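You operate a simulated robot arm through the tools that you are given. There is no shell and no other tool. Be economical: measure what you need, move in short steps, check, and stop when the job is done.

Carry out the task below with a simulated robot arm. There is one attempt and no reset: what you move stays moved.

Task
Put things in order on the side table. At the end: the blue window pad stands where the black bookend stood; the gold torch cell from the side table stands where the pink spool stood; the black bookend is on the silver tray; the pink spool stands where the blue window pad stood; whatever was shut is shut again. Leave all else as you found it, and nothing knocked over.
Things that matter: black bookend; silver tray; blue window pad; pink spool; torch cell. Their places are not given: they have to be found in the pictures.

The check looks at the end state, three seconds after you hand in, the way a careful person would. Anything else that was tipped, shoved, dropped, spilled or broken makes it a failure.

Robot
A 7-joint arm with a two-finger parallel gripper, fixed in place. Base frame: the origin is at the foot of the arm, x ahead of it, y to its left, z up; the work surface is at about z = 0.75. Units: m, degrees, N and s.
With the tool pointing down near the work surface it reaches from about 0.3 to 0.68 m from the base axis. Its first joint turns from -66.0 to 66.0 degrees. Payload 1.57 kg.
The tool frame sits at the grasp point between the pads (the TCP): z along the fingers, y along the line on which they close. The tips reach 0.03 m beyond it. Largest opening 0.11 m; finger width 0.024, thickness 0.012; the body of the gripper, 0.048 by 0.112 m, starts 0.078 m behind the TCP.
Orientation is that of the tool frame in the base frame, as a unit quaternion [x, y, z, w]. With the fingers straight down and closing along the base's y, the tool's x points along the base's -x, its y along +y and its z along -z.

Tools
- The arm moves only by the tool jog_arm. Its argument "targets" is a list that holds one entry, the list of rows, each a list of 7 numbers: the shift along the tool's x, y, z in mm, then the turn, a rotation vector about the tool's x, y, z in degrees, then the closure, from 0 (fully open) to 1 (shut). In form: [[[x, y, z, ax, ay, az, jaw], ...]]. A call has 1 to 10 rows; each row shifts and turns the commanded pose from where the row before left it, along the tool's axes as they then stand. Rows are played at 5 a second. More than 0.05 m and 8.6 degrees between two rows, or a gripper value outside its range, and nothing of the call is played. Where a pose cannot be reached the arm comes as near as it can. A force on the tool above 40 N (or 10 N above the force at the start of the call, whichever is more), or a blocked arm, ends the call early, and 0.2 s more pass. Each finger travels about 0.108 m/s and halts on what it meets, pressing with about 30 N; the grip force reading is that of the motor and also rises with nothing between the fingers. The clock runs only during rows and for 0.2 s after the last one: add rows that do not move to give the fingers time. The reply holds the time, the measured pose of the TCP, the force on the tool along the base axes, the opening and the grip force, in the units named above and with some noise.
- Cameras (640 x 400 px; columns grow to the right, rows downward): "scene" is fixed at [0.1417, -0.3853, 1.3896]; the picture's right is [0.93, -0.37, 0.00], its down [-0.26, -0.64, -0.72] and it looks along [0.27, 0.67, -0.69] (base axes); focal length 308 px, centre (320, 200). "wrist" rides on the gripper at [-0.036, 0, -0.08] in the tool frame; the picture's right is [0.00, -1.00, 0.00], its down [0.97, 0.00, -0.24] and it looks along [0.24, 0.00, 0.97] (tool axes); focal length 218 px, centre (320, 200).
- capture(camera): a new picture of that camera. The clock stands still meanwhile.
- pixel_to_xyz(camera, pixels): for up to 12 pixels [column, row] of the newest picture of that camera ("zoom" is the newest enlarged one), the place [x, y, z] in the base frame of the surface seen there, good to about 0.002 m. The clock stands still meanwhile.
- close_up(camera, box): a new picture of the part [left, top, right, bottom] of that camera's present view, enlarged. The clock stands still meanwhile.
- hand_in(): hands the job in; it is judged then, once.

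Work in short steps. Measure before you move; look again where a grasp or a placing could have gone wrong, and mend it. You have 80 turns and 38 pictures in all, those below and enlarged ones among them. Open the gripper and draw the arm clear of the work before you hand the job in, unless the task says otherwise; then end with one line.

The tools are called by a JSON object that holds its "api" and its "payload". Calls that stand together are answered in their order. jog_arm: Moves the arm, as the interface text tells. Its arguments: {"type":"object","properties":{"targets":{"type":"array","items":{"type":"array","items":{"type":"array","items":{"type":"number"}}}}},"required":["targets"]} The other tools are called the same way: capture (camera) takes a picture; pixel_to_xyz (camera, pixels) gives the place of the surface under pixels of a picture; close_up (camera, box) takes an enlarged picture of a part of a camera's view; hand_in () hands the job in.

At the start:

```text
clock: 0.0
ee_pos: [0.3958, 0.0417, 1.1086]
tcp_rot: [-0.001, 1.0, 0.0, -0.001]
ft_force: [0.2, 1.0, -0.3]
opening: 0.11
finger_force: 0.0
```

scene: 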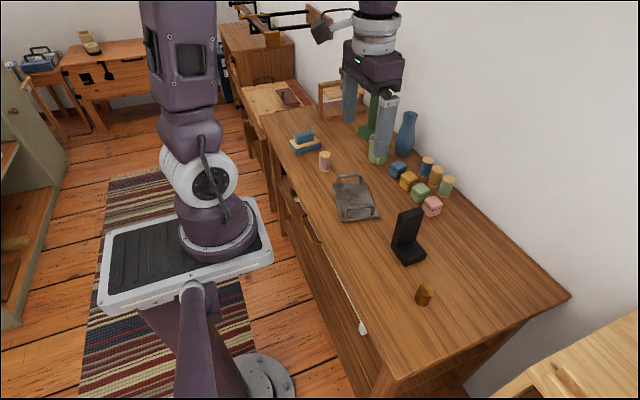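
wrist: 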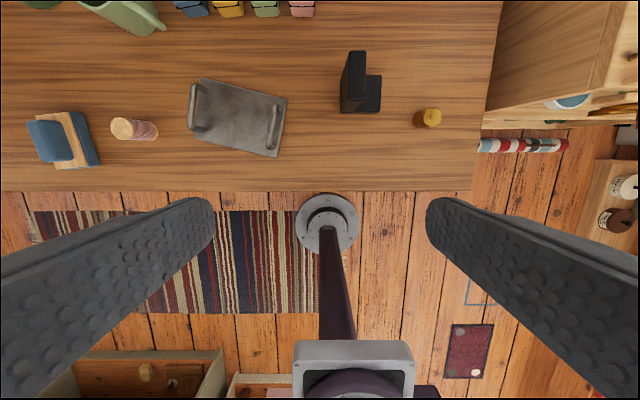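

The first pictures show the blue pad near scene (305,142), spool (325,161), tray (355,198), bookend (408,237) and gold cell (424,294). I enlarge the scene to see them better.

{"api": "close_up", "payload": {"camera": "scene", "box": [270, 110, 470, 235]}}

{"api": "close_up", "payload": {"camera": "wrist", "box": [0, 0, 500, 200]}}

{"api": "pixel_to_xyz", "payload": {"camera": "wrist", "pixels": [[48, 140], [84, 138], [125, 128], [150, 131], [240, 118], [196, 105], [274, 128], [348, 80], [372, 92], [428, 117], [415, 115], [300, 170]]}}

```text
3.20 times, centred on (370, 172) of scene
```

zoom: 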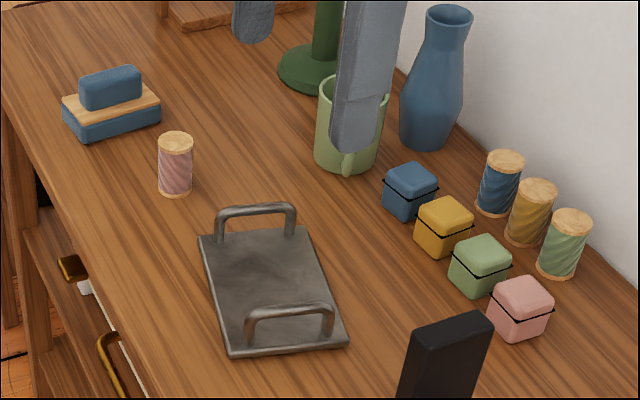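

```text
1.28 times, centred on (250, 100) of wrist
```

zoom: 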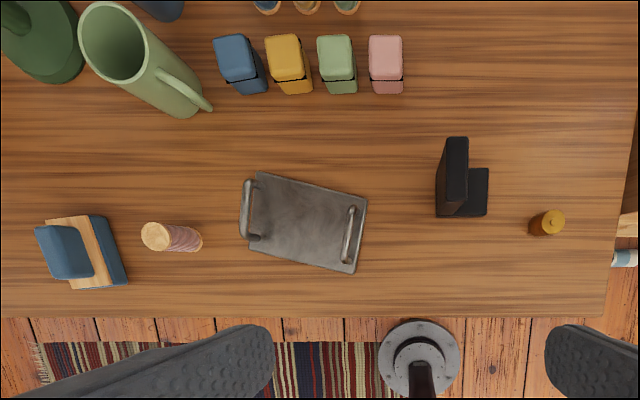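

```text
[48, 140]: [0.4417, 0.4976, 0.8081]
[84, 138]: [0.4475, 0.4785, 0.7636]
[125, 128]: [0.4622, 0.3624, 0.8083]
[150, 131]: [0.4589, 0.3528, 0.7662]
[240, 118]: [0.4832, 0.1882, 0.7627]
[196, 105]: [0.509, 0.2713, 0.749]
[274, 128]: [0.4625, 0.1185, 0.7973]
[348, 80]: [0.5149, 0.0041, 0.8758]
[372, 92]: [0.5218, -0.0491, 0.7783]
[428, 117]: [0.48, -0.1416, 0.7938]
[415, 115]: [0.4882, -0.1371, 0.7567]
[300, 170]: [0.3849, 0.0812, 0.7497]
```

I need the geometry of the bookend, cell, pad and tray, so I enlarge two parts of the scene.

{"api": "close_up", "payload": {"camera": "scene", "box": [370, 195, 466, 315]}}

{"api": "pixel_to_xyz", "payload": {"camera": "zoom", "pixels": [[320, 200], [260, 130], [280, 280], [290, 310]]}}

{"api": "close_up", "payload": {"camera": "scene", "box": [280, 120, 344, 180]}}

```text
3.33 times, centred on (418, 255) of scene
```

zoom: 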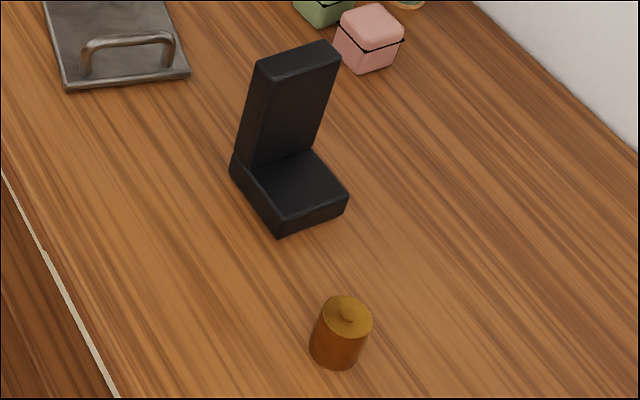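

```text
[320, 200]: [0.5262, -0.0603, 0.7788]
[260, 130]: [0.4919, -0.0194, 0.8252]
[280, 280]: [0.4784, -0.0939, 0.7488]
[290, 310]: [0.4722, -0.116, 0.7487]
```

```text
6.67 times, centred on (312, 150) of scene
```

zoom: 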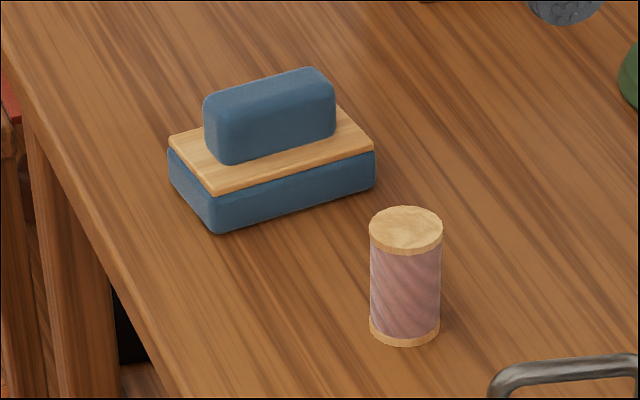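

The bookend's upright sits on its +y side (plate near y=0) with its foot towards -y. I move over it to measure from above.

{"api": "jog_arm", "payload": {"targets": [[[-27, -14, 18, 0, 0, 0, 0], [-27, -14, 18, 0, 0, 0, 0], [-27, -14, 18, 0, 0, 0, 0], [-27, -14, 18, 0, 0, 0, 0], [-26, -14, 18, 0, 0, 0, 0], [0, 0, 0, 0, 0, 0, 0]]]}}

{"api": "capture", "payload": {"camera": "wrist"}}

```text
clock: 1.4
ee_pos: [0.5317, -0.0281, 1.0169]
tcp_rot: [-0.001, 1.0, 0.0, 0.0]
ft_force: [-0.9, 0.4, 0.2]
opening: 0.1099
finger_force: 0.0
```

```text
31 pictures are left
```

wrist: 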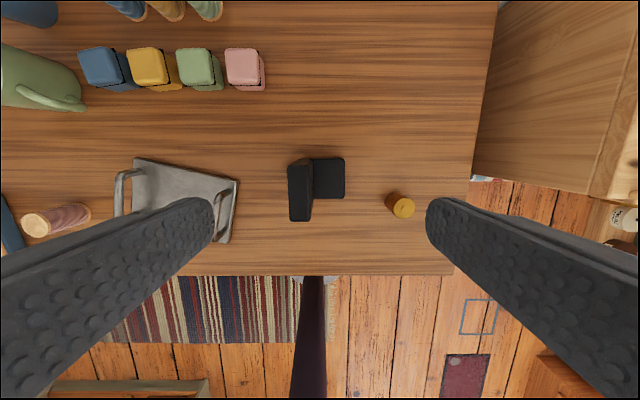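

I enlarge the bookend and cell to get corner positions.

{"api": "close_up", "payload": {"camera": "wrist", "box": [270, 130, 430, 230]}}

```text
4.00 times, centred on (350, 180) of wrist
```

zoom: 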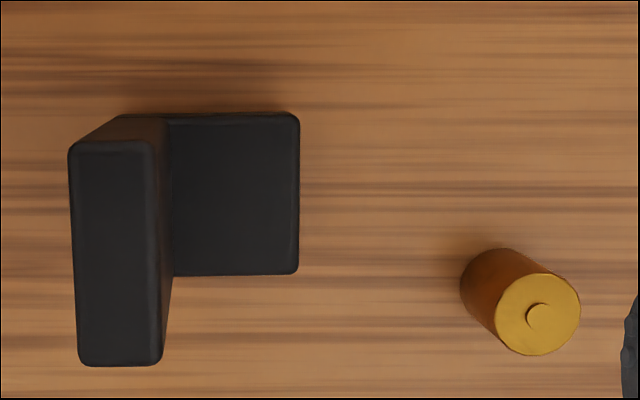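

The plate top and foot are clear; I read their corners and the cell.

{"api": "pixel_to_xyz", "payload": {"camera": "zoom", "pixels": [[76, 154], [150, 152], [86, 358], [155, 356], [292, 122], [292, 266], [182, 268], [180, 124], [525, 325], [575, 310], [505, 310], [538, 350]]}}

```text
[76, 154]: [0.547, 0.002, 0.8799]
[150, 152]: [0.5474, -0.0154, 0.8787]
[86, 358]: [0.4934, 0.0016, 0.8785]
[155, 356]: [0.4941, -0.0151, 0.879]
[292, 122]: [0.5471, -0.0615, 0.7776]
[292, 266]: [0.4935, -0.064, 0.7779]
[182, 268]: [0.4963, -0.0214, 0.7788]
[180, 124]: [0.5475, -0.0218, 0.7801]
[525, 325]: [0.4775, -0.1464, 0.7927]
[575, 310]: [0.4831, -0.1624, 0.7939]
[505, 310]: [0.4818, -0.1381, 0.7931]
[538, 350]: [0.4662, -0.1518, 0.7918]
```

I measure the tray from the scene camera, enlarged.

{"api": "close_up", "payload": {"camera": "scene", "box": [320, 165, 392, 225]}}

```text
6.67 times, centred on (356, 195) of scene
```

zoom: 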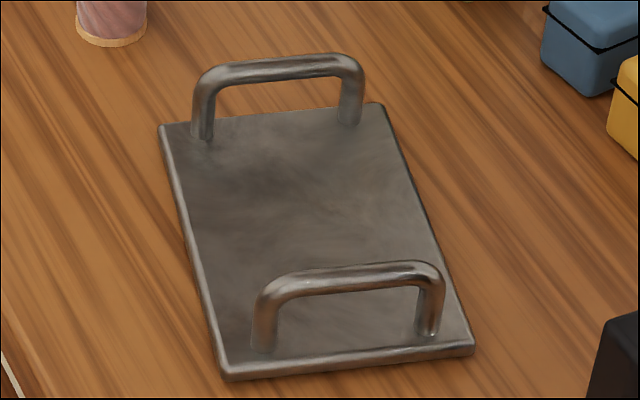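

{"api": "pixel_to_xyz", "payload": {"camera": "zoom", "pixels": [[164, 127], [378, 106], [226, 370], [470, 344], [207, 128], [348, 118], [264, 340], [428, 325], [320, 220], [280, 64], [350, 272], [300, 128]]}}

```text
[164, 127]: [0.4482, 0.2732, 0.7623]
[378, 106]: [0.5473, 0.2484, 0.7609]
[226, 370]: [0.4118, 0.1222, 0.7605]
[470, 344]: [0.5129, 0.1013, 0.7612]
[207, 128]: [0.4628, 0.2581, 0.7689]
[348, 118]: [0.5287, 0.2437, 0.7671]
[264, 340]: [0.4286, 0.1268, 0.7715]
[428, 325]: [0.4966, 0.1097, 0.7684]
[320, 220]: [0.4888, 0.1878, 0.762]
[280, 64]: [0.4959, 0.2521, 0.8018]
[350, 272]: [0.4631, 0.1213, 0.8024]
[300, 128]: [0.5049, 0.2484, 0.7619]
```

The tray centre is about (0.480, 0.187), its long axis turned about -13.4° from y. I descend over the bookend's plate (x 0.5205, y -0.0065) and grip it at z≈0.845.

{"api": "jog_arm", "payload": {"targets": [[[11, 21.6, 0, 0, 0, 0, 0], [0, 0, 43, 0, 0, 0, 0], [0, 0, 43, 0, 0, 0, 0], [0, 0, 43, 0, 0, 0, 0], [0, 0, 43, 0, 0, 0, 0], [0, 0, 0, 0, 0, 0, 0], [0, 0, 0, 0, 0, 0, 0.5], [0, 0, 0, 0, 0, 0, 1], [0, 0, 0, 0, 0, 0, 1], [0, 0, 0, 0, 0, 0, 1]]]}}

```text
clock: 3.6
ee_pos: [0.5181, -0.0066, 0.8452]
tcp_rot: [0.0, 1.0, 0.001, 0.0]
ft_force: [0.0, -4.8, 0.6]
opening: 0.0228
finger_force: 29.7
```

Gripped (opening 23 mm). I lift 100 mm, carry it above the tray and turn it to the tray's angle.

{"api": "jog_arm", "payload": {"targets": [[[0, 0, -50, 0, 0, 0, 1], [0, 0, -50, 0, 0, 0, 1], [7, 43.6, 0, 0, 0, 0, 1], [7, 43.6, 0, 0, 0, 0, 1], [7, 43.6, 0, 0, 0, 0, 1], [7, 43.6, 0, 0, 0, 0, 1], [7, 43.6, 0, 0, 0, 0, 1], [0, 0, 0, 0, 0, 6.7, 1], [0, 0, 0, 0, 0, 6.7, 1], [0, 0, 0, 0, 0, 0, 1]]]}}

{"api": "capture", "payload": {"camera": "scene"}}

```text
clock: 5.8
ee_pos: [0.4841, 0.2114, 0.9468]
tcp_rot: [0.118, 0.993, 0.0, 0.0]
ft_force: [0.7, 0.2, 0.5]
opening: 0.0
finger_force: 21.3
```

```text
28 pictures are left
```

scene: 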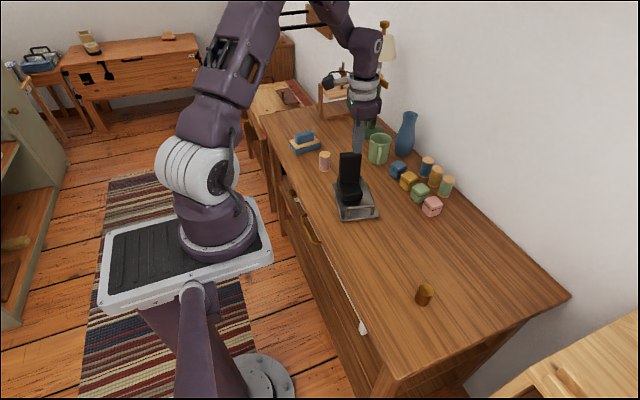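

The opening reads 0, so the bookend slipped out, and it appears to be near (350,180) over the tray. I look closer before moving.

{"api": "close_up", "payload": {"camera": "scene", "box": [310, 120, 406, 230]}}

{"api": "capture", "payload": {"camera": "wrist"}}

```text
3.64 times, centred on (358, 175) of scene
```

zoom: 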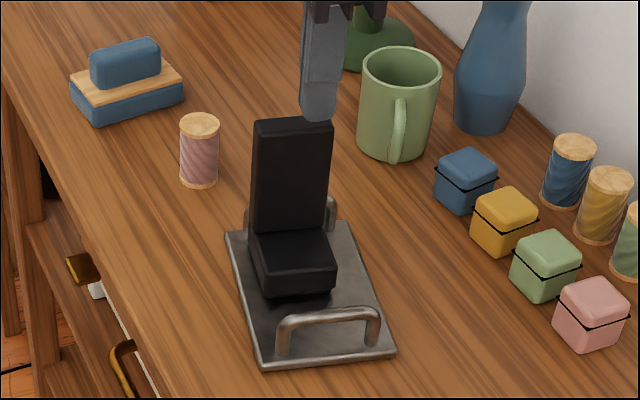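

```text
26 pictures are left
```

wrist: 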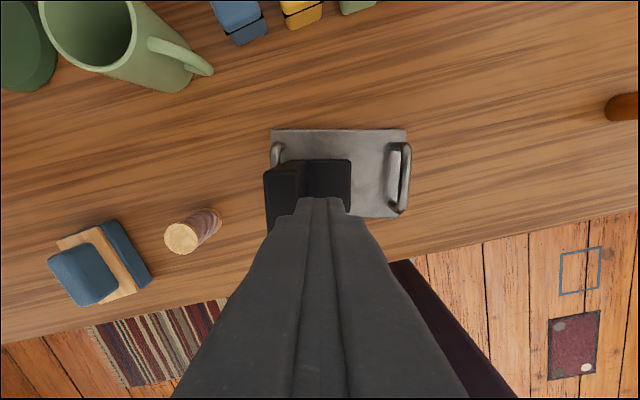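

The bookend slid out of the grip and landed on the tray, seemingly upright. I raise the arm clear and measure how it stands, and whether the tray moved.

{"api": "jog_arm", "payload": {"targets": [[[0, 0, -40, 0, 0, 0, 1], [0, 0, -40, 0, 0, 0, 0.5], [0, -40, 0, 0, 0, 0, 0], [0, -40, 0, 0, 0, 0, 0], [0, 0, 0, 0, 0, 0, 0]]]}}

{"api": "close_up", "payload": {"camera": "scene", "box": [320, 145, 392, 225]}}

{"api": "capture", "payload": {"camera": "wrist"}}

```text
clock: 7.0
ee_pos: [0.465, 0.1337, 1.0266]
tcp_rot: [0.116, 0.993, 0.0, 0.0]
ft_force: [-0.1, -0.1, 0.5]
opening: 0.11
finger_force: 0.0
```

```text
5.00 times, centred on (356, 185) of scene
```

zoom: 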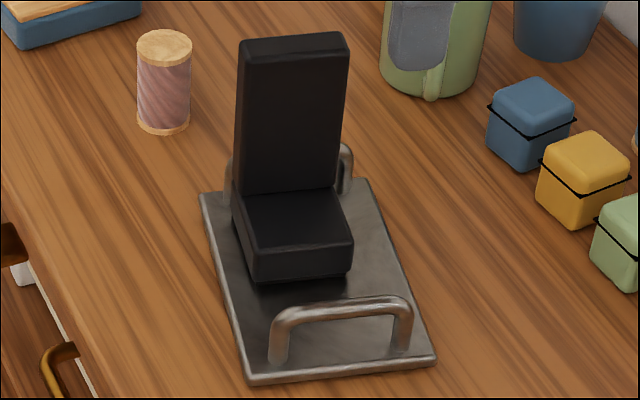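

```text
24 pictures are left
```

wrist: 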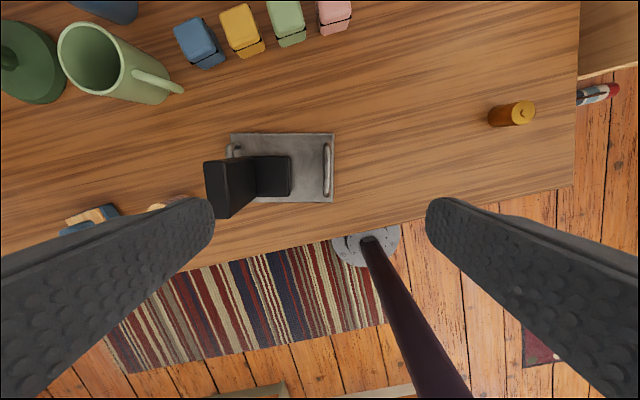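

I measure tray corners and the bookend in the enlarged scene view (plate top (290,40), foot (290,225), tray corners).

{"api": "pixel_to_xyz", "payload": {"camera": "zoom", "pixels": [[206, 196], [366, 183], [250, 373], [430, 355], [248, 48], [336, 40], [258, 245], [345, 235], [244, 185], [333, 180], [300, 225], [300, 120]]}}

{"api": "close_up", "payload": {"camera": "wrist", "box": [190, 120, 350, 220]}}

```text
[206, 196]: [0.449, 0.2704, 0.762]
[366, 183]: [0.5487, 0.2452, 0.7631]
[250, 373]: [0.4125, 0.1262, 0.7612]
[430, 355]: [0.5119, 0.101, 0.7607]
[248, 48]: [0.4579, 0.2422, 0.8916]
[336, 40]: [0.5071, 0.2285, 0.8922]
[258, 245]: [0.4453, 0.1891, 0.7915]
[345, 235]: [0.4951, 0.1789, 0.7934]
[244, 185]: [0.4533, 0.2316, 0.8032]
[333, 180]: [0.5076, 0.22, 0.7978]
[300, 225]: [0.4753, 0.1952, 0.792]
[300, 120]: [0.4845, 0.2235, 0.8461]
```

```text
4.00 times, centred on (270, 170) of wrist
```

zoom: 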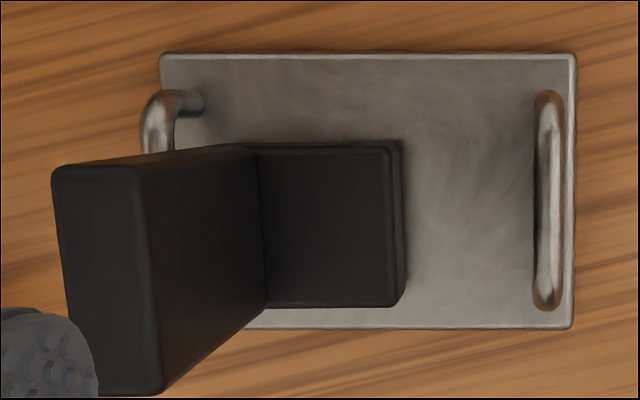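

The tray has not moved and the bookend is level on it (top z 0.892, foot 0.792), so it stays. Next I measure the pad and spool from the scene view.

{"api": "close_up", "payload": {"camera": "scene", "box": [280, 120, 344, 180]}}

{"api": "pixel_to_xyz", "payload": {"camera": "zoom", "pixels": [[174, 142], [214, 190], [370, 148], [212, 98], [322, 75], [222, 155], [330, 132], [216, 222], [370, 182], [405, 230], [378, 228], [434, 228]]}}

```text
6.67 times, centred on (312, 150) of scene
```

zoom: 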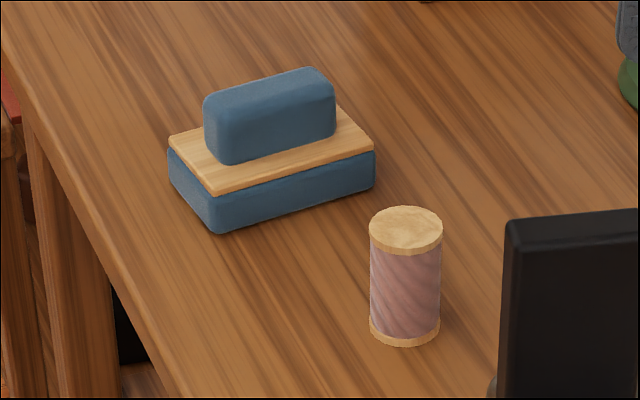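

```text
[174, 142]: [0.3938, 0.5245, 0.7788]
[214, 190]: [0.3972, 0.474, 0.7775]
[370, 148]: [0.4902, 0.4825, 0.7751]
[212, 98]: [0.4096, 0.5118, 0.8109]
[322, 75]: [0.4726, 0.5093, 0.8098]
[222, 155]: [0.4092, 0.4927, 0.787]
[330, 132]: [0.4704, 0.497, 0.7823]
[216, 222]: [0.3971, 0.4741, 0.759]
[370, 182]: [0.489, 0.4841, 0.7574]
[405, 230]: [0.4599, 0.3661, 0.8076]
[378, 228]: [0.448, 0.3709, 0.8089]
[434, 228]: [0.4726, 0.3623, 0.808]
```

The pad's long axis is turned about +5.5°, its centre about (0.441, 0.505), grip block top z 0.811; the spool is at about (0.460, 0.367). I turn the tool and move high towards the pad, then look.

{"api": "jog_arm", "payload": {"targets": [[[0, 0, 0, 0, 0, -6.3, 0], [0, 0, 0, 0, 0, -6.3, 0], [0, 0, 0, 0, 0, -6.2, 0], [-5, 46, 0, 0, 0, 0, 0], [-5, 46, 0, 0, 0, 0, 0], [-5, 46, 0, 0, 0, 0, 0], [-5, 46, 0, 0, 0, 0, 0], [-5, 46, 0, 0, 0, 0, 0], [-5, 46, 0, 0, 0, 0, 0], [0, 46, 20, 0, 0, 0, 0]]]}}

{"api": "capture", "payload": {"camera": "wrist"}}

```text
refused: row 10 steps farther than a row can; nothing moved
```

```text
21 pictures are left
```

wrist: 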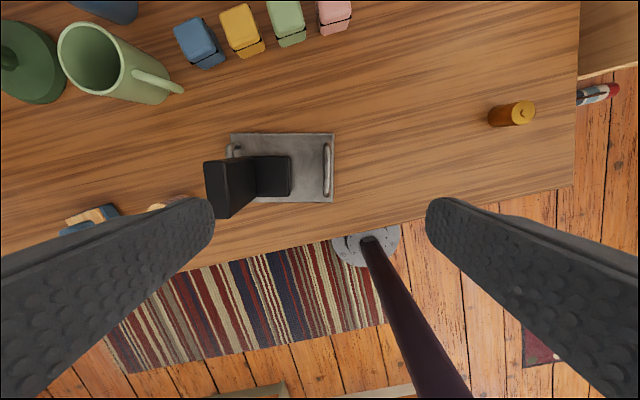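

The last row was too long a step; I send the same path with a shorter last row, and look afterwards.

{"api": "jog_arm", "payload": {"targets": [[[0, 0, 0, 0, 0, -6.3, 0], [0, 0, 0, 0, 0, -6.3, 0], [0, 0, 0, 0, 0, -6.2, 0], [-4, 46, 0, 0, 0, 0, 0], [-4, 46, 0, 0, 0, 0, 0], [-4, 46, 0, 0, 0, 0, 0], [-4, 46, 0, 0, 0, 0, 0], [-4, 46, 0, 0, 0, 0, 0], [0, 46, 0, 0, 0, 0, 0], [0, 0, 0, 0, 0, 0, 0]]]}}

```text
clock: 9.2
ee_pos: [0.4604, 0.4104, 1.0249]
tcp_rot: [-0.047, 0.999, 0.0, 0.0]
ft_force: [0.0, -0.4, 0.5]
opening: 0.1101
finger_force: 0.0
```

The tool is at (0.460, 0.410) with a yaw of about +5.4°. I take a wrist view for the pad and spool.

{"api": "capture", "payload": {"camera": "wrist"}}

```text
20 pictures are left
```

wrist: 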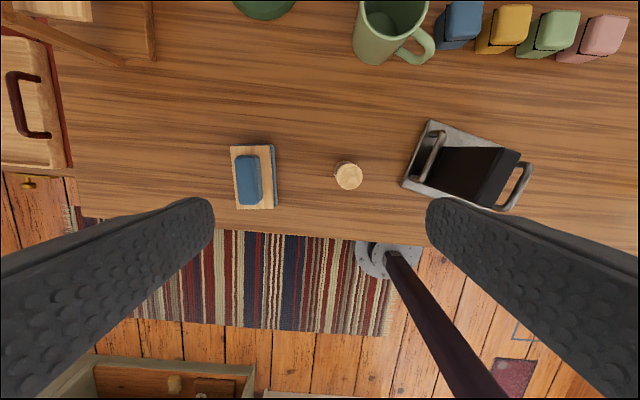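

The pad looks nearly aligned with the tool. I read its corners and the spool.

{"api": "pixel_to_xyz", "payload": {"camera": "wrist", "pixels": [[238, 160], [257, 158], [240, 202], [260, 202], [248, 180], [233, 148], [271, 147], [239, 207], [273, 206], [348, 177], [336, 177], [361, 177]]}}

```text
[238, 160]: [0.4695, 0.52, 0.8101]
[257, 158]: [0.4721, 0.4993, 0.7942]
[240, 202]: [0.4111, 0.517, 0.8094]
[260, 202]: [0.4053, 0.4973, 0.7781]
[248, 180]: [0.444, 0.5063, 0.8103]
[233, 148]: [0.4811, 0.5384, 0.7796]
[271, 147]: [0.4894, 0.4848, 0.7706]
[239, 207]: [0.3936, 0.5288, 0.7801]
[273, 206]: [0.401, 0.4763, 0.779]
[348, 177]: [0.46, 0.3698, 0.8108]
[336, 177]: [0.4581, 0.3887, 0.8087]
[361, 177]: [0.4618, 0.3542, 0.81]
```

Pad centre ≈ (0.4405, 0.507), spool ≈ (0.460, 0.369). I move above the grip block and come down to z≈0.86 first.

{"api": "jog_arm", "payload": {"targets": [[[5, 49, 0, 0, 0, 0, 0], [5, 49, 0, 0, 0, 0, 0], [0, 0, 40, 0, 0, 0, 0], [0, 0, 40, 0, 0, 0, 0], [0, 0, 40, 0, 0, 0, 0], [0, 0, 40, 0, 0, 0, 0], [0, 0, 0, 0, 0, 0, 0], [0, 0, 0, 0, 0, 0, 0]]]}}

```text
clock: 11.0
ee_pos: [0.4367, 0.466, 0.8633]
tcp_rot: [-0.047, 0.999, 0.0, 0.0]
ft_force: [0.1, 0.2, -0.3]
opening: 0.1097
finger_force: 0.1
out of reach, approached as far as the arm can: row 1, 2
```

The arm fell 41 mm short in y (out of reach high up). I try the rest at this lower height: to (0.4405, 0.507).

{"api": "jog_arm", "payload": {"targets": [[[-4, 20, 0, 0, 0, 0, 0], [-3, 21, 0, 0, 0, 0, 0], [0, 0, 0, 0, 0, 0, 0]]]}}

```text
clock: 11.8
ee_pos: [0.4379, 0.4868, 0.8638]
tcp_rot: [-0.047, 0.999, 0.0, 0.0]
ft_force: [-1.0, -0.6, -0.1]
opening: 0.1099
finger_force: 0.1
out of reach, approached as far as the arm can: row 2
```

Reach grows lower down and the open fingers still straddle the block (0.432–0.542 in y), so I go down 35 mm and then shift again.

{"api": "jog_arm", "payload": {"targets": [[[0, 0, 35, 0, 0, 0, 0], [-4, 10, 0, 0, 0, 0, 0], [0, 10, 0, 0, 0, 0, 0], [0, 0, 0, 0, 0, 0, 0]]]}}

```text
clock: 12.8
ee_pos: [0.4337, 0.4905, 0.8299]
tcp_rot: [-0.048, 0.999, 0.001, 0.0]
ft_force: [-0.2, 1.0, -0.7]
opening: 0.1097
finger_force: 0.1
out of reach, approached as far as the arm can: row 2, 3
```

The straight-down reach stops at radius 0.655. I tilt the tool 6° about its closing axis (fingers leaning to +x, pads still parallel to the block faces) to gain reach, then shift 15.5 mm in y.

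{"api": "jog_arm", "payload": {"targets": [[[0, 0, 0, 0, -6, 0, 0], [0, 8, 0, 0, 0, 0, 0], [0, 7.5, 0, 0, 0, 0, 0], [0, 0, 0, 0, 0, 0, 0]]]}}

```text
clock: 13.8
ee_pos: [0.4313, 0.5071, 0.8297]
tcp_rot: [-0.048, 0.997, 0.002, 0.053]
ft_force: [-0.1, -0.7, -0.4]
opening: 0.1099
finger_force: 0.0
```

Reached (0.431, 0.507). I nudge a little to +x, lower to z≈0.8145 and look before closing.

{"api": "jog_arm", "payload": {"targets": [[[-4, 0, 0, 0, 0, 0, 0], [0, 0, 8, 0, 0, 0, 0], [0, 0, 8, 0, 0, 0, 0], [0, 0, 0, 0, 0, 0, 0]]]}}

{"api": "close_up", "payload": {"camera": "scene", "box": [270, 100, 350, 180]}}

```text
clock: 14.8
ee_pos: [0.4361, 0.5074, 0.8144]
tcp_rot: [-0.047, 0.998, 0.002, 0.052]
ft_force: [-0.8, 0.4, -0.1]
opening: 0.1103
finger_force: 0.0
```

```text
5.00 times, centred on (310, 140) of scene
```

zoom: 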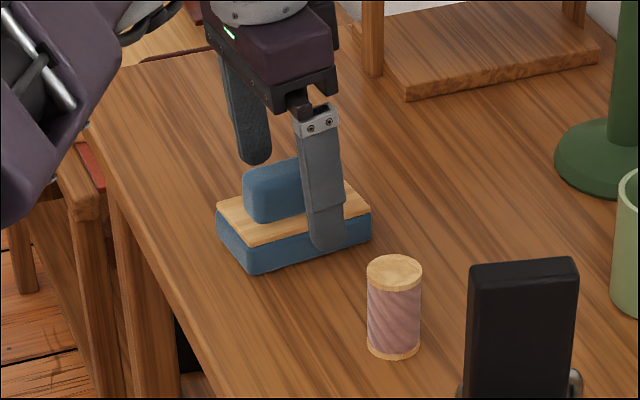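

The fingers straddle the block. I close and wait.

{"api": "jog_arm", "payload": {"targets": [[[0, 0, 0, 0, 0, 0, 0.4], [0, 0, 0, 0, 0, 0, 0.7], [0, 0, 0, 0, 0, 0, 1], [0, 0, 0, 0, 0, 0, 1], [0, 0, 0, 0, 0, 0, 1], [0, 0, 0, 0, 0, 0, 1]]]}}

```text
clock: 16.2
ee_pos: [0.4362, 0.5061, 0.8142]
tcp_rot: [-0.047, 0.998, 0.003, 0.052]
ft_force: [-1.0, -0.2, 2.6]
opening: 0.0293
finger_force: 29.7
```

Gripped at 29 mm. I lift straight up slowly by 30 mm and watch the opening.

{"api": "jog_arm", "payload": {"targets": [[[-1, 0, -10, 0, 0, 0, 1], [-1, 0, -10, 0, 0, 0, 1], [-1, 0, -10, 0, 0, 0, 1], [0, 0, 0, 0, 0, 0, 1], [0, 0, 0, 0, 0, 0, 1]]]}}

{"api": "close_up", "payload": {"camera": "scene", "box": [270, 100, 350, 180]}}

```text
clock: 17.4
ee_pos: [0.437, 0.5085, 0.8447]
tcp_rot: [-0.047, 0.997, 0.002, 0.053]
ft_force: [-0.2, -0.1, -1.3]
opening: 0.0292
finger_force: 29.8
```

```text
5.00 times, centred on (310, 140) of scene
```

zoom: 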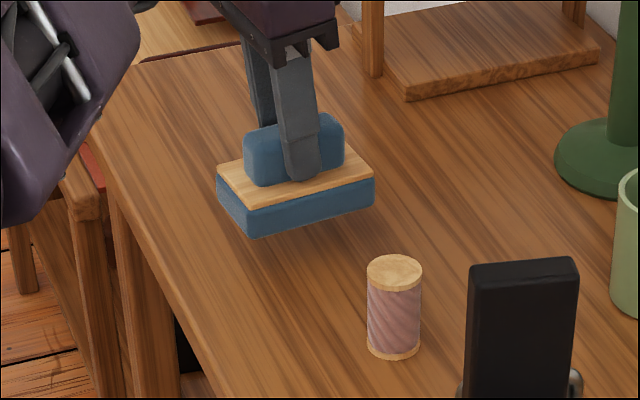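

The pad is held level. I rise 130 mm while drawing 100 mm towards -y, to clear the bookend's top (0.892).

{"api": "jog_arm", "payload": {"targets": [[[-0.9, -19.9, -25.9, 0, 0, 0, 1], [-0.9, -19.9, -25.9, 0, 0, 0, 1], [-0.9, -19.9, -25.9, 0, 0, 0, 1], [-0.9, -19.9, -25.9, 0, 0, 0, 1], [-0.9, -19.9, -25.9, 0, 0, 0, 1], [0, 0, 0, 0, 0, 0, 1]]]}}

```text
clock: 18.8
ee_pos: [0.4384, 0.4066, 0.9733]
tcp_rot: [-0.047, 0.997, 0.003, 0.053]
ft_force: [1.2, 0.9, -0.6]
opening: 0.0294
finger_force: 30.1
```

At z 0.973 the pad bottom clears at about 0.91. I carry on towards the bookend's old place.

{"api": "jog_arm", "payload": {"targets": [[[-2.3, -29.5, 0, 0, 0, 0, 1], [-2.3, -29.5, 0, 0, 0, 0, 1], [-2.3, -29.5, 0.2, 0, 0, 0, 1], [-2.3, -29.5, 0.2, 0, 0, 0, 1], [-2.3, -29.5, 0.2, 0, 0, 0, 1], [-2.3, -29.5, 0.2, 0, 0, 0, 1], [-2.3, -29.5, 0.2, 0, 0, 0, 1], [-2.3, -29.5, 0.2, 0, 0, 0, 1], [-2.3, -29.5, 0.2, 0, 0, 0, 1], [-2.3, -29.5, 0.2, 0, 0, 0, 1]]]}}

```text
clock: 21.0
ee_pos: [0.4888, 0.1159, 0.9741]
tcp_rot: [-0.047, 0.998, 0.002, 0.052]
ft_force: [-0.4, -0.1, -2.2]
opening: 0.0293
finger_force: 30.4
```

Remaining shift is (0.027, -0.147). I move there and lower by 100 mm.

{"api": "jog_arm", "payload": {"targets": [[[-2.5, -29.9, 0.3, 0, 0, 0, 1], [-2.5, -29.9, 0.3, 0, 0, 0, 1], [-2.5, -29.9, 0.3, 0, 0, 0, 1], [-2.5, -29.9, 0.3, 0, 0, 0, 1], [-2.5, -29.9, 0.3, 0, 0, 0, 1], [2.6, 0, 24.9, 0, 0, 0, 1], [2.6, 0, 24.9, 0, 0, 0, 1], [2.6, 0, 24.9, 0, 0, 0, 1], [2.6, 0, 24.9, 0, 0, 0, 1], [0, 0, 0, 0, 0, 0, 1]]]}}

{"api": "close_up", "payload": {"camera": "scene", "box": [360, 180, 460, 290]}}

```text
clock: 23.2
ee_pos: [0.5147, -0.0321, 0.8712]
tcp_rot: [-0.047, 0.998, 0.003, 0.052]
ft_force: [0.4, 0.5, -0.8]
opening: 0.0292
finger_force: 30.3
```

```text
3.64 times, centred on (410, 235) of scene
```

zoom: 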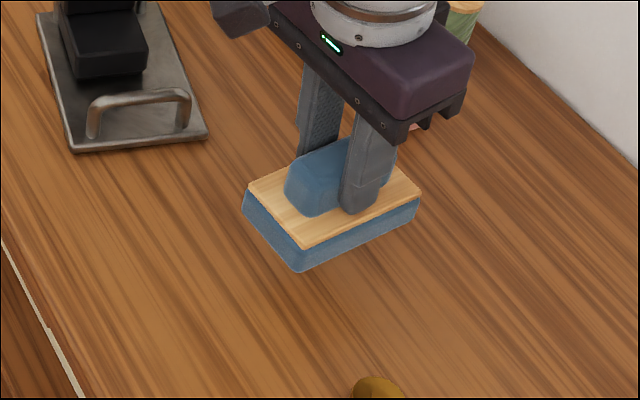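

The pad is level over the spot. I lower 56 mm gently and check the force before releasing.

{"api": "jog_arm", "payload": {"targets": [[[1.3, 0, 12.9, 0, 0, 0, 1], [1.3, 0, 12.9, 0, 0, 0, 1], [1.3, 0, 12.9, 0, 0, 0, 1], [1.3, 0, 12.9, 0, 0, 0, 1], [0.4, 0, 4, 0, 0, 0, 1], [0, 0, 0, 0, 0, 0, 1]]]}}

```text
clock: 24.6
ee_pos: [0.5151, -0.0328, 0.8169]
tcp_rot: [-0.047, 0.997, 0.002, 0.053]
ft_force: [-0.1, -0.4, -1.3]
opening: 0.0295
finger_force: 29.6
```

No contact yet; 2 mm more, then open and wait.

{"api": "jog_arm", "payload": {"targets": [[[0.2, 0, 2, 0, 0, 0, 1], [0, 0, 0, 0, 0, 0, 1], [0, 0, 0, 0, 0, 0, 0.6], [0, 0, 0, 0, 0, 0, 0.3], [0, 0, 0, 0, 0, 0, 0], [0, 0, 0, 0, 0, 0, 0], [-2.6, 0, -24.9, 0, 0, 0, 0], [-4, 0, -40, 0, 0, 0, 0], [-4, 0, -40, 0, 0, 0, 0], [0, 0, 0, 0, 6, 0, 0]]]}}

{"api": "capture", "payload": {"camera": "scene"}}

```text
clock: 26.8
ee_pos: [0.5131, -0.0309, 0.9207]
tcp_rot: [-0.047, 0.999, 0.0, 0.0]
ft_force: [-0.6, 0.5, 0.3]
opening: 0.1098
finger_force: 0.1
```

```text
16 pictures are left
```

scene: 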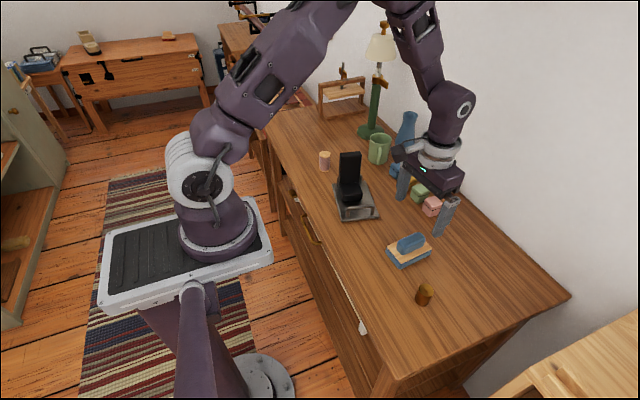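

The pad stands upright at the old bookend place. Next the spool: I rise and travel above it, clear of the bookend.

{"api": "jog_arm", "payload": {"targets": [[[0, 0, -49, 0, 0, 0, 0], [1.7, 44.7, 0, 0, 0, 0, 0], [1.7, 44.7, 0, 0, 0, 0, 0], [1.7, 44.7, 0, 0, 0, 0, 0], [1.7, 44.7, 0, 0, 0, 0, 0], [1.7, 44.7, 0, 0, 0, 0, 0], [1.7, 44.7, 0, 0, 0, 0, 0], [1.7, 44.7, 0, 0, 0, 0, 0], [1.7, 44.7, 0, 0, 0, 0, 0], [1.7, 44.7, 0, 0, 0, 0, 0]]]}}

{"api": "capture", "payload": {"camera": "wrist"}}

```text
clock: 29.0
ee_pos: [0.4616, 0.3673, 0.9706]
tcp_rot: [-0.048, 0.999, 0.0, 0.0]
ft_force: [-0.3, 0.6, 0.4]
opening: 0.1099
finger_force: 0.1
```

```text
15 pictures are left
```

wrist: 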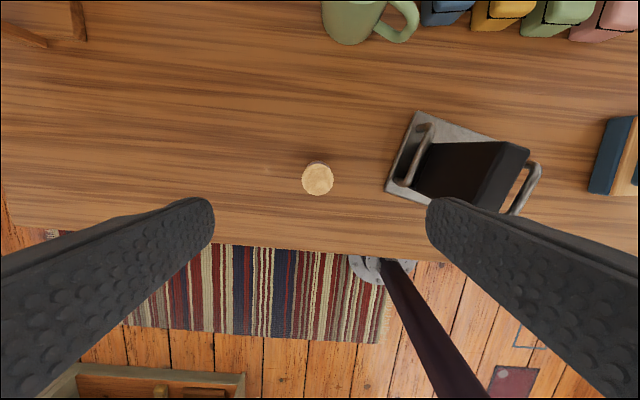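

{"api": "pixel_to_xyz", "payload": {"camera": "wrist", "pixels": [[318, 179], [304, 179], [332, 179], [318, 165], [318, 193], [318, 161]]}}

```text
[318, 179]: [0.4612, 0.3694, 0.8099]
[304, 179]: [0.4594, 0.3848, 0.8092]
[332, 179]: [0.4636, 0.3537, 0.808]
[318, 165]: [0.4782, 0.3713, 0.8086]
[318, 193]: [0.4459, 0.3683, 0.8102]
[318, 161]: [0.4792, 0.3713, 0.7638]
```

Spool centre is (0.4615, 0.3695), top 0.809. I tilt 8° about the closing axis (needed for the far goal), go down to z≈0.79 and close.

{"api": "jog_arm", "payload": {"targets": [[[0, 0, 0, 0, -8, 0, 0], [6.2, 0.6, 44.7, 0, 0, 0, 0], [6.2, 0.6, 44.7, 0, 0, 0, 0], [6.2, 0.5, 44.7, 0, 0, 0, 0], [6.2, 0.5, 44.7, 0, 0, 0, 0], [0, 0, 0, 0, 0, 0, 0], [0, 0, 0, 0, 0, 0, 0.4], [0, 0, 0, 0, 0, 0, 0.7], [0, 0, 0, 0, 0, 0, 1], [0, 0, 0, 0, 0, 0, 1]]]}}

```text
clock: 31.2
ee_pos: [0.4611, 0.3696, 0.7896]
tcp_rot: [-0.046, 0.996, 0.003, 0.07]
ft_force: [0.5, -1.2, -1.0]
opening: 0.0344
finger_force: 30.4
```

Gripped at 34 mm. I lift 30 mm, then carry it to the pad's old place (0.441, 0.507).

{"api": "jog_arm", "payload": {"targets": [[[-1.4, 0, -9.9, 0, 0, 0, 1], [-1.4, 0, -9.9, 0, 0, 0, 1], [-1.4, 0, -9.9, 0, 0, 0, 1], [0, 0, 0, 0, 0, 0, 1], [1.4, 27.8, -0.2, 0, 0, 0, 1], [1.4, 27.8, -0.2, 0, 0, 0, 1], [1.4, 27.8, -0.2, 0, 0, 0, 1], [1.4, 27.8, -0.2, 0, 0, 0, 1], [1.4, 27.8, -0.2, 0, 0, 0, 1], [0, 0, 0, 0, 0, 0, 1]]]}}

{"api": "close_up", "payload": {"camera": "scene", "box": [270, 100, 350, 180]}}

```text
clock: 33.4
ee_pos: [0.4374, 0.5023, 0.8163]
tcp_rot: [-0.055, 0.996, -0.001, 0.065]
ft_force: [-0.2, 0.1, 0.8]
opening: 0.0344
finger_force: 29.7
out of reach, approached as far as the arm can: row 9
```

```text
5.00 times, centred on (310, 140) of scene
```

zoom: 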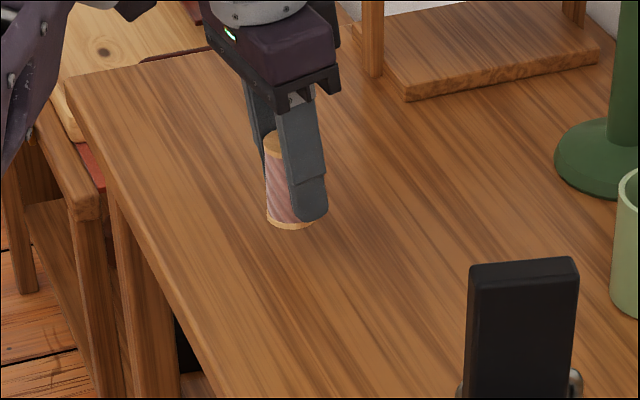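

The arm stopped at (0.437, 0.502), about 6 mm short. I lower 20 mm and try the remaining shift there.

{"api": "jog_arm", "payload": {"targets": [[[2.8, 0, 18, 0, 0, 0, 1], [-2, 4, 0, 0, 0, 0, 1], [0, 0, 0, 0, 0, 0, 1]]]}}

```text
clock: 34.2
ee_pos: [0.4403, 0.5061, 0.8012]
tcp_rot: [-0.048, 0.996, 0.004, 0.07]
ft_force: [-1.1, 0.4, -0.1]
opening: 0.0342
finger_force: 30.1
out of reach, approached as far as the arm can: row 2
```

Now it is at (0.440, 0.506) with the orientation regained. I lower the last 11 mm.

{"api": "jog_arm", "payload": {"targets": [[[0.7, 0, 5, 0, 0, 0, 1], [0.7, 0, 5, 0, 0, 0, 1], [0, 0, 0, 0, 0, 0, 1]]]}}

```text
clock: 35.0
ee_pos: [0.4381, 0.5084, 0.7943]
tcp_rot: [-0.048, 0.996, 0.004, 0.069]
ft_force: [-0.2, 0.1, -0.9]
opening: 0.0344
finger_force: 30.0
```

Still about 4 mm above; I lower a little more.

{"api": "jog_arm", "payload": {"targets": [[[0.3, 0, 2, 0, 0, 0, 1], [0.3, 0, 2, 0, 0, 0, 1], [0, 0, 0, 0, 0, 0, 1]]]}}

```text
clock: 35.8
ee_pos: [0.4397, 0.5059, 0.7901]
tcp_rot: [-0.047, 0.996, 0.004, 0.071]
ft_force: [-4.7, -0.2, 27.9]
opening: 0.0345
finger_force: 30.4
```

It is on the table (28 N). I ease up half a millimetre, open slowly, and withdraw upward and inward.

{"api": "jog_arm", "payload": {"targets": [[[-0.1, 0, -0.6, 0, 0, 0, 1], [0, 0, 0, 0, 0, 0, 0.8], [0, 0, 0, 0, 0, 0, 0.6], [0, 0, 0, 0, 0, 0, 0.5], [0, 0, 0, 0, 0, 0, 0.5], [-2.8, 0, -20, 0, 0, 0, 0.5], [-2.8, 0, -20, 0, 0, 0, 0.5], [-2.8, 0, -20, 0, 0, 0, 0.5], [0, 0, 0, 0, 0, 0, 0.5]]]}}

{"api": "close_up", "payload": {"camera": "scene", "box": [270, 100, 350, 180]}}

```text
clock: 37.8
ee_pos: [0.4408, 0.5089, 0.8499]
tcp_rot: [-0.047, 0.996, 0.003, 0.069]
ft_force: [-0.6, -0.1, 0.3]
opening: 0.055
finger_force: 0.1
```

```text
5.00 times, centred on (310, 140) of scene
```

zoom: 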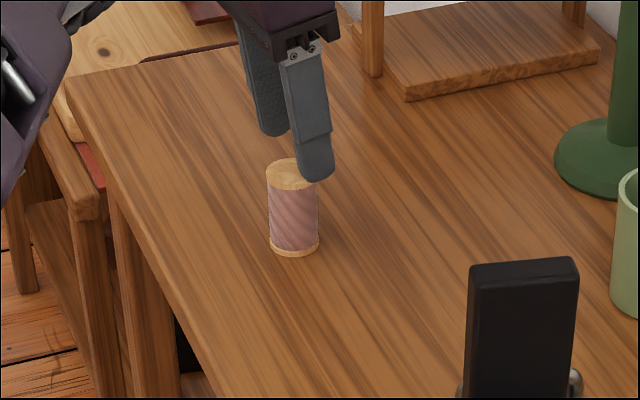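

The spool stands upright. I rise while drawing inward, undo the tilt and start towards the cell.

{"api": "jog_arm", "payload": {"targets": [[[-1.9, -24.9, -30, 0, 0, 0, 0.5], [-1.9, -24.9, -30, 0, 0, 0, 0.3], [-1.9, -24.9, -30, 0, 0, 0, 0], [-1.9, -24.9, -30, 0, 0, 0, 0], [0, 0, 0, 0, 8, 0, 0], [0, -45, 0, 0, 0, 0, 0], [0, -45, 0, 0, 0, 0, 0], [0, -45, 0, 0, 0, 0, 0], [0, -45, 0, 0, 0, 0, 0], [0, -45, 0, 0, 0, 0, 0]]]}}

```text
clock: 40.0
ee_pos: [0.4367, 0.5009, 0.8489]
tcp_rot: [-0.047, 0.998, 0.001, 0.035]
ft_force: [-0.6, -0.2, 0.6]
opening: 0.11
finger_force: 0.0
out of reach, approached as far as the arm can: row 1, 2, 3, 4, 5, 6, 7, 8, 9, 10
```

The arm stayed at (0.437, 0.501, 0.849), opened above the spool without touching it. I draw back in -y in small steps first.

{"api": "jog_arm", "payload": {"targets": [[[0, -10, 0, 0, 0, 0, 0], [0, -10, 0, 0, 0, 0, 0], [0, -10, 0, 0, 0, 0, 0], [0, 0, 0, 0, 0, 0, 0]]]}}

```text
clock: 41.0
ee_pos: [0.435, 0.5013, 0.8493]
tcp_rot: [-0.046, 0.998, 0.001, 0.034]
ft_force: [0.0, 0.4, -0.5]
opening: 0.1099
finger_force: 0.1
out of reach, approached as far as the arm can: row 1, 2, 3
```

Stuck near full stretch. I restore the earlier tilt and pull back along base -x a little.

{"api": "jog_arm", "payload": {"targets": [[[0, 0, 0, 0, -4, 0, 0], [10, 0, 0, 0, 0, 0, 0], [10, 0, 0, 0, 0, 0, 0], [0, 0, 0, 0, 0, 0, 0]]]}}

```text
clock: 42.0
ee_pos: [0.4378, 0.497, 0.8455]
tcp_rot: [-0.042, 0.998, -0.006, 0.045]
ft_force: [-0.5, -0.8, 0.9]
opening: 0.11
finger_force: 0.1
out of reach, approached as far as the arm can: row 1, 2, 3
```

Only millimetres of motion. I look at the whole arm to understand its posture.

{"api": "capture", "payload": {"camera": "scene"}}

```text
12 pictures are left
```

scene: 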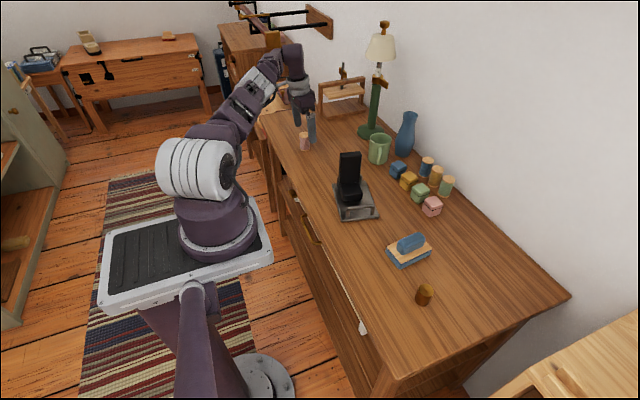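

The arm is nearly straight. I try retracting straight along the radius, in small steps.

{"api": "jog_arm", "payload": {"targets": [[[3.6, -3.4, 0, 0, 0, 0, 0], [3.6, -3.4, 0, 0, 0, 0, 0], [3.6, -3.4, 0, 0, 0, 0, 0], [3.6, -3.4, 0, 0, 0, 0, 0], [3.6, -3.4, 0, 0, 0, 0, 0], [3.6, -3.4, 0, 0, 0, 0, 0]]]}}

```text
clock: 43.4
ee_pos: [0.4389, 0.4964, 0.8453]
tcp_rot: [-0.042, 0.998, -0.005, 0.044]
ft_force: [-0.1, 0.9, 1.0]
opening: 0.1098
finger_force: 0.0
out of reach, approached as far as the arm can: row 1, 2, 3, 4, 5, 6
```

No motion along the radius. I probe which small moves are possible: yaw, up, then more lean.

{"api": "jog_arm", "payload": {"targets": [[[0, 0, -3, 0, 0, 0, 0], [0, 0, 0, 0, 0, 4, 0], [0, 0, 0, 0, -2, 0, 0], [0, 0, 0, 2, 0, 0, 0], [0, 0, 0, -4, 0, 0, 0], [0, 0, 0, 0, 0, -8, 0], [3, 0, 0, 0, 0, 0, 0], [-3, 0, 0, 0, 0, 0, 0], [0, 5, 0, 0, 0, 0, 0]]]}}

```text
clock: 45.4
ee_pos: [0.4387, 0.4988, 0.8463]
tcp_rot: [-0.078, 0.995, 0.009, 0.063]
ft_force: [0.8, 0.0, 0.6]
opening: 0.1102
finger_force: 0.0
out of reach, approached as far as the arm can: row 3, 5
```

Most of these were reached, so it is loose again. I now retract in small steps, up and inward, to see if it follows.

{"api": "jog_arm", "payload": {"targets": [[[0, 0, -5, 0, 0, 0, 0], [0, -5, -5, 0, 0, 0, 0], [0, -8, -5, 0, 0, 0, 0], [0, -10, -5, 0, 0, 0, 0], [0, -15, -5, 0, 0, 0, 0], [0, -15, -5, 0, 0, 0, 0]]]}}

```text
clock: 46.8
ee_pos: [0.4415, 0.4444, 0.8738]
tcp_rot: [-0.078, 0.995, 0.009, 0.063]
ft_force: [1.2, 0.6, 0.7]
opening: 0.1103
finger_force: 0.1
```

Free now. I rise, level the tool and set the yaw to zero, then head towards -y.

{"api": "jog_arm", "payload": {"targets": [[[0, -20, -30, 0, 0, 0, 0], [0, -20, -35, 0, 0, 0, 0], [0, -20, -35, 0, 0, 0, 0], [0, 0, 0, 0.5, 3.6, 4.5, 0], [0, 0, 0, 0.5, 3.6, 4.5, 0], [0, 0, 0, 0, 0, 0, 0]]]}}

```text
clock: 48.2
ee_pos: [0.4379, 0.3838, 0.9724]
tcp_rot: [0.001, 1.0, 0.001, 0.0]
ft_force: [-0.3, 0.2, -0.5]
opening: 0.1099
finger_force: 0.1
```

Level at (0.438, 0.384, 0.972). I travel to above the cell.

{"api": "jog_arm", "payload": {"targets": [[[-4.3, -49.5, 0, 0, 0, 0, 0], [-4.3, -49.5, 0, 0, 0, 0, 0], [-4.3, -49.5, 0, 0, 0, 0, 0], [-4.3, -49.5, 0, 0, 0, 0, 0], [-4.3, -49.5, 0, 0, 0, 0, 0], [-4.3, -49.5, 0, 0, 0, 0, 0], [-4.3, -49.5, 0, 0, 0, 0, 0], [-4.3, -49.5, 0, 0, 0, 0, 0], [-4.3, -49.5, 0, 0, 0, 0, 0], [-4.3, -49.5, 0, 0, 0, 0, 0]]]}}

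{"api": "capture", "payload": {"camera": "wrist"}}

```text
clock: 50.4
ee_pos: [0.4781, -0.1109, 0.9759]
tcp_rot: [0.001, 1.0, 0.001, 0.0]
ft_force: [0.0, -0.5, 0.5]
opening: 0.1101
finger_force: 0.1
```

```text
11 pictures are left
```

wrist: 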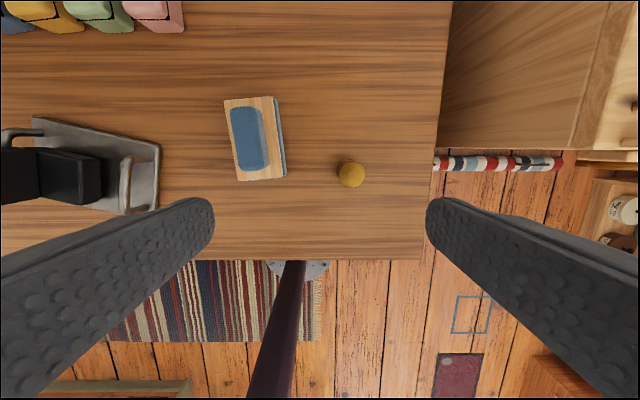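

{"api": "pixel_to_xyz", "payload": {"camera": "wrist", "pixels": [[351, 176], [340, 176], [362, 176], [351, 165], [351, 186], [226, 102], [276, 98], [240, 180], [284, 176], [232, 112]]}}

```text
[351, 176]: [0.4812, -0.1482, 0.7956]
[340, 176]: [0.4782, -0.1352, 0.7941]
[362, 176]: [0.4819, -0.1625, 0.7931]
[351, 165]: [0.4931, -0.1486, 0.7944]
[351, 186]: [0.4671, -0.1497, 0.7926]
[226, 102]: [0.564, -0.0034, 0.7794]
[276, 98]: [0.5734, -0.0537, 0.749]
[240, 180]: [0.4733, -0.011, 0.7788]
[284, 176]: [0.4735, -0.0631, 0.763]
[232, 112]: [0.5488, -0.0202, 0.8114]
```

Cell centre (0.481, -0.149), top 0.794. I go above it, down to z≈0.785 and close.

{"api": "jog_arm", "payload": {"targets": [[[-3, -38, 0, 0, 0, 0, 0], [0, 0, 45, 0, 0, 0, 0], [0, 0, 48, 0, 0, 0, 0], [0, 0, 49, 0, 0, 0, 0], [0, 0, 49, 0, 0, 0, 0], [0, 0, 0, 0, 0, 0, 0], [0, 0, 0, 0, 0, 0, 0.4], [0, 0, 0, 0, 0, 0, 0.7], [0, 0, 0, 0, 0, 0, 1], [0, 0, 0, 0, 0, 0, 1]]]}}

```text
clock: 52.6
ee_pos: [0.4866, -0.1461, 0.7821]
tcp_rot: [0.0, 1.0, 0.001, 0.001]
ft_force: [-0.7, 0.1, -0.7]
opening: 0.0308
finger_force: 30.1
```

Gripped at about 30 mm. I lift slowly and check the reading.

{"api": "jog_arm", "payload": {"targets": [[[0, 0, 0, 0, 0, 0, 1], [0, 0, -15, 0, 0, 0, 1], [0, 0, -25, 0, 0, 0, 1], [0, 0, -35, 0, 0, 0, 1], [0, 0, -35, 0, 0, 0, 1], [0, 0, -35, 0, 0, 0, 1], [0, 0, -25, 0, 0, 0, 1], [0, 0, 0, 0, 0, 0, 1]]]}}

{"api": "close_up", "payload": {"camera": "scene", "box": [370, 170, 490, 310]}}

```text
clock: 54.4
ee_pos: [0.485, -0.1501, 0.9525]
tcp_rot: [0.001, 1.0, 0.001, 0.0]
ft_force: [0.3, -0.2, -0.3]
opening: 0.0309
finger_force: 30.2
```

```text
2.86 times, centred on (430, 240) of scene
```

zoom: 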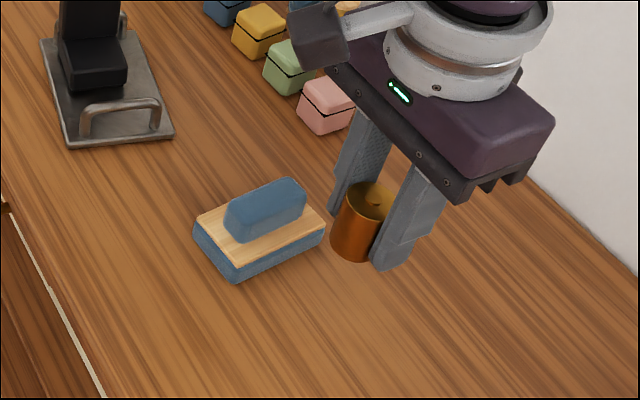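

Held upright. I carry it high over to the spool's old place (0.4615, 0.3695).

{"api": "jog_arm", "payload": {"targets": [[[1.5, 30, 0, 0, 0, 0, 1], [1.5, 42, 0, 0, 0, 0, 1], [1.5, 42, 0, 0, 0, 0, 1], [1.5, 42, 0, 0, 0, 0, 1], [1.5, 42, 0, 0, 0, 0, 1], [1.5, 42, 0, 0, 0, 0, 1], [1.5, 42, 0, 0, 0, 0, 1], [1.5, 42, 0, 0, 0, 0, 1], [1.5, 42, 0, 0, 0, 0, 1], [1.5, 42, 0, 0, 0, 0, 1]]]}}

```text
clock: 56.6
ee_pos: [0.4677, 0.2583, 0.9535]
tcp_rot: [0.001, 1.0, 0.0, 0.0]
ft_force: [0.8, 0.2, -0.8]
opening: 0.031
finger_force: 29.6
```

Another 111 mm in y, then down by 140 mm.

{"api": "jog_arm", "payload": {"targets": [[[1, 37, 0, 0, 0, 0, 1], [1, 37, 0, 0, 0, 0, 1], [1, 37, 0, 0, 0, 0, 1], [0, 0, 35, 0, 0, 0, 1], [0, 0, 35, 0, 0, 0, 1], [0, 0, 35, 0, 0, 0, 1], [0, 0, 35, 0, 0, 0, 1], [0, 0, 0, 0, 0, 0, 1]]]}}

{"api": "close_up", "payload": {"camera": "scene", "box": [280, 110, 370, 200]}}

```text
clock: 58.4
ee_pos: [0.4696, 0.3702, 0.8109]
tcp_rot: [0.0, 1.0, 0.0, 0.001]
ft_force: [0.3, 0.0, -0.6]
opening: 0.031
finger_force: 29.6
```

```text
4.44 times, centred on (325, 155) of scene
```

zoom: 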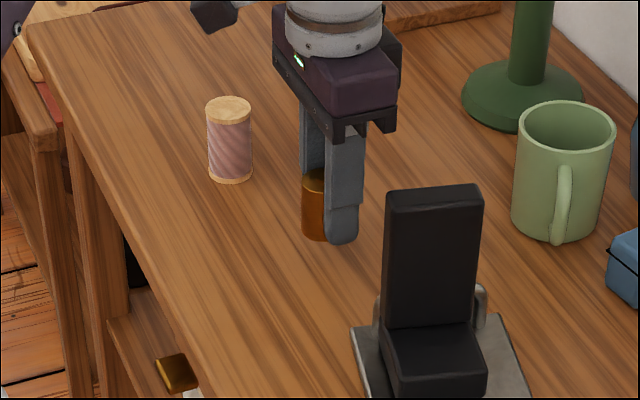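

The cell sits slightly to -x in the grip; I correct 4 mm in x and lower gently to near the table.

{"api": "jog_arm", "payload": {"targets": [[[4, 0, 8, 0, 0, 0, 1], [0, 0, 8, 0, 0, 0, 1], [0, 0, 6, 0, 0, 0, 1], [0, 0, 3, 0, 0, 0, 1], [0, 0, 0, 0, 0, 0, 1]]]}}

```text
clock: 59.6
ee_pos: [0.4631, 0.3698, 0.7856]
tcp_rot: [0.001, 1.0, 0.0, 0.001]
ft_force: [0.3, 0.0, -0.5]
opening: 0.0309
finger_force: 29.6
```

About 3 mm to go; I lower in 1.5 mm steps.

{"api": "jog_arm", "payload": {"targets": [[[0, 0, 1.5, 0, 0, 0, 1], [0, 0, 1.5, 0, 0, 0, 1], [0, 0, 0, 0, 0, 0, 1]]]}}

```text
clock: 60.4
ee_pos: [0.4622, 0.3709, 0.7838]
tcp_rot: [0.001, 1.0, 0.0, 0.001]
ft_force: [-0.9, -0.3, -0.4]
opening: 0.031
finger_force: 30.2
```

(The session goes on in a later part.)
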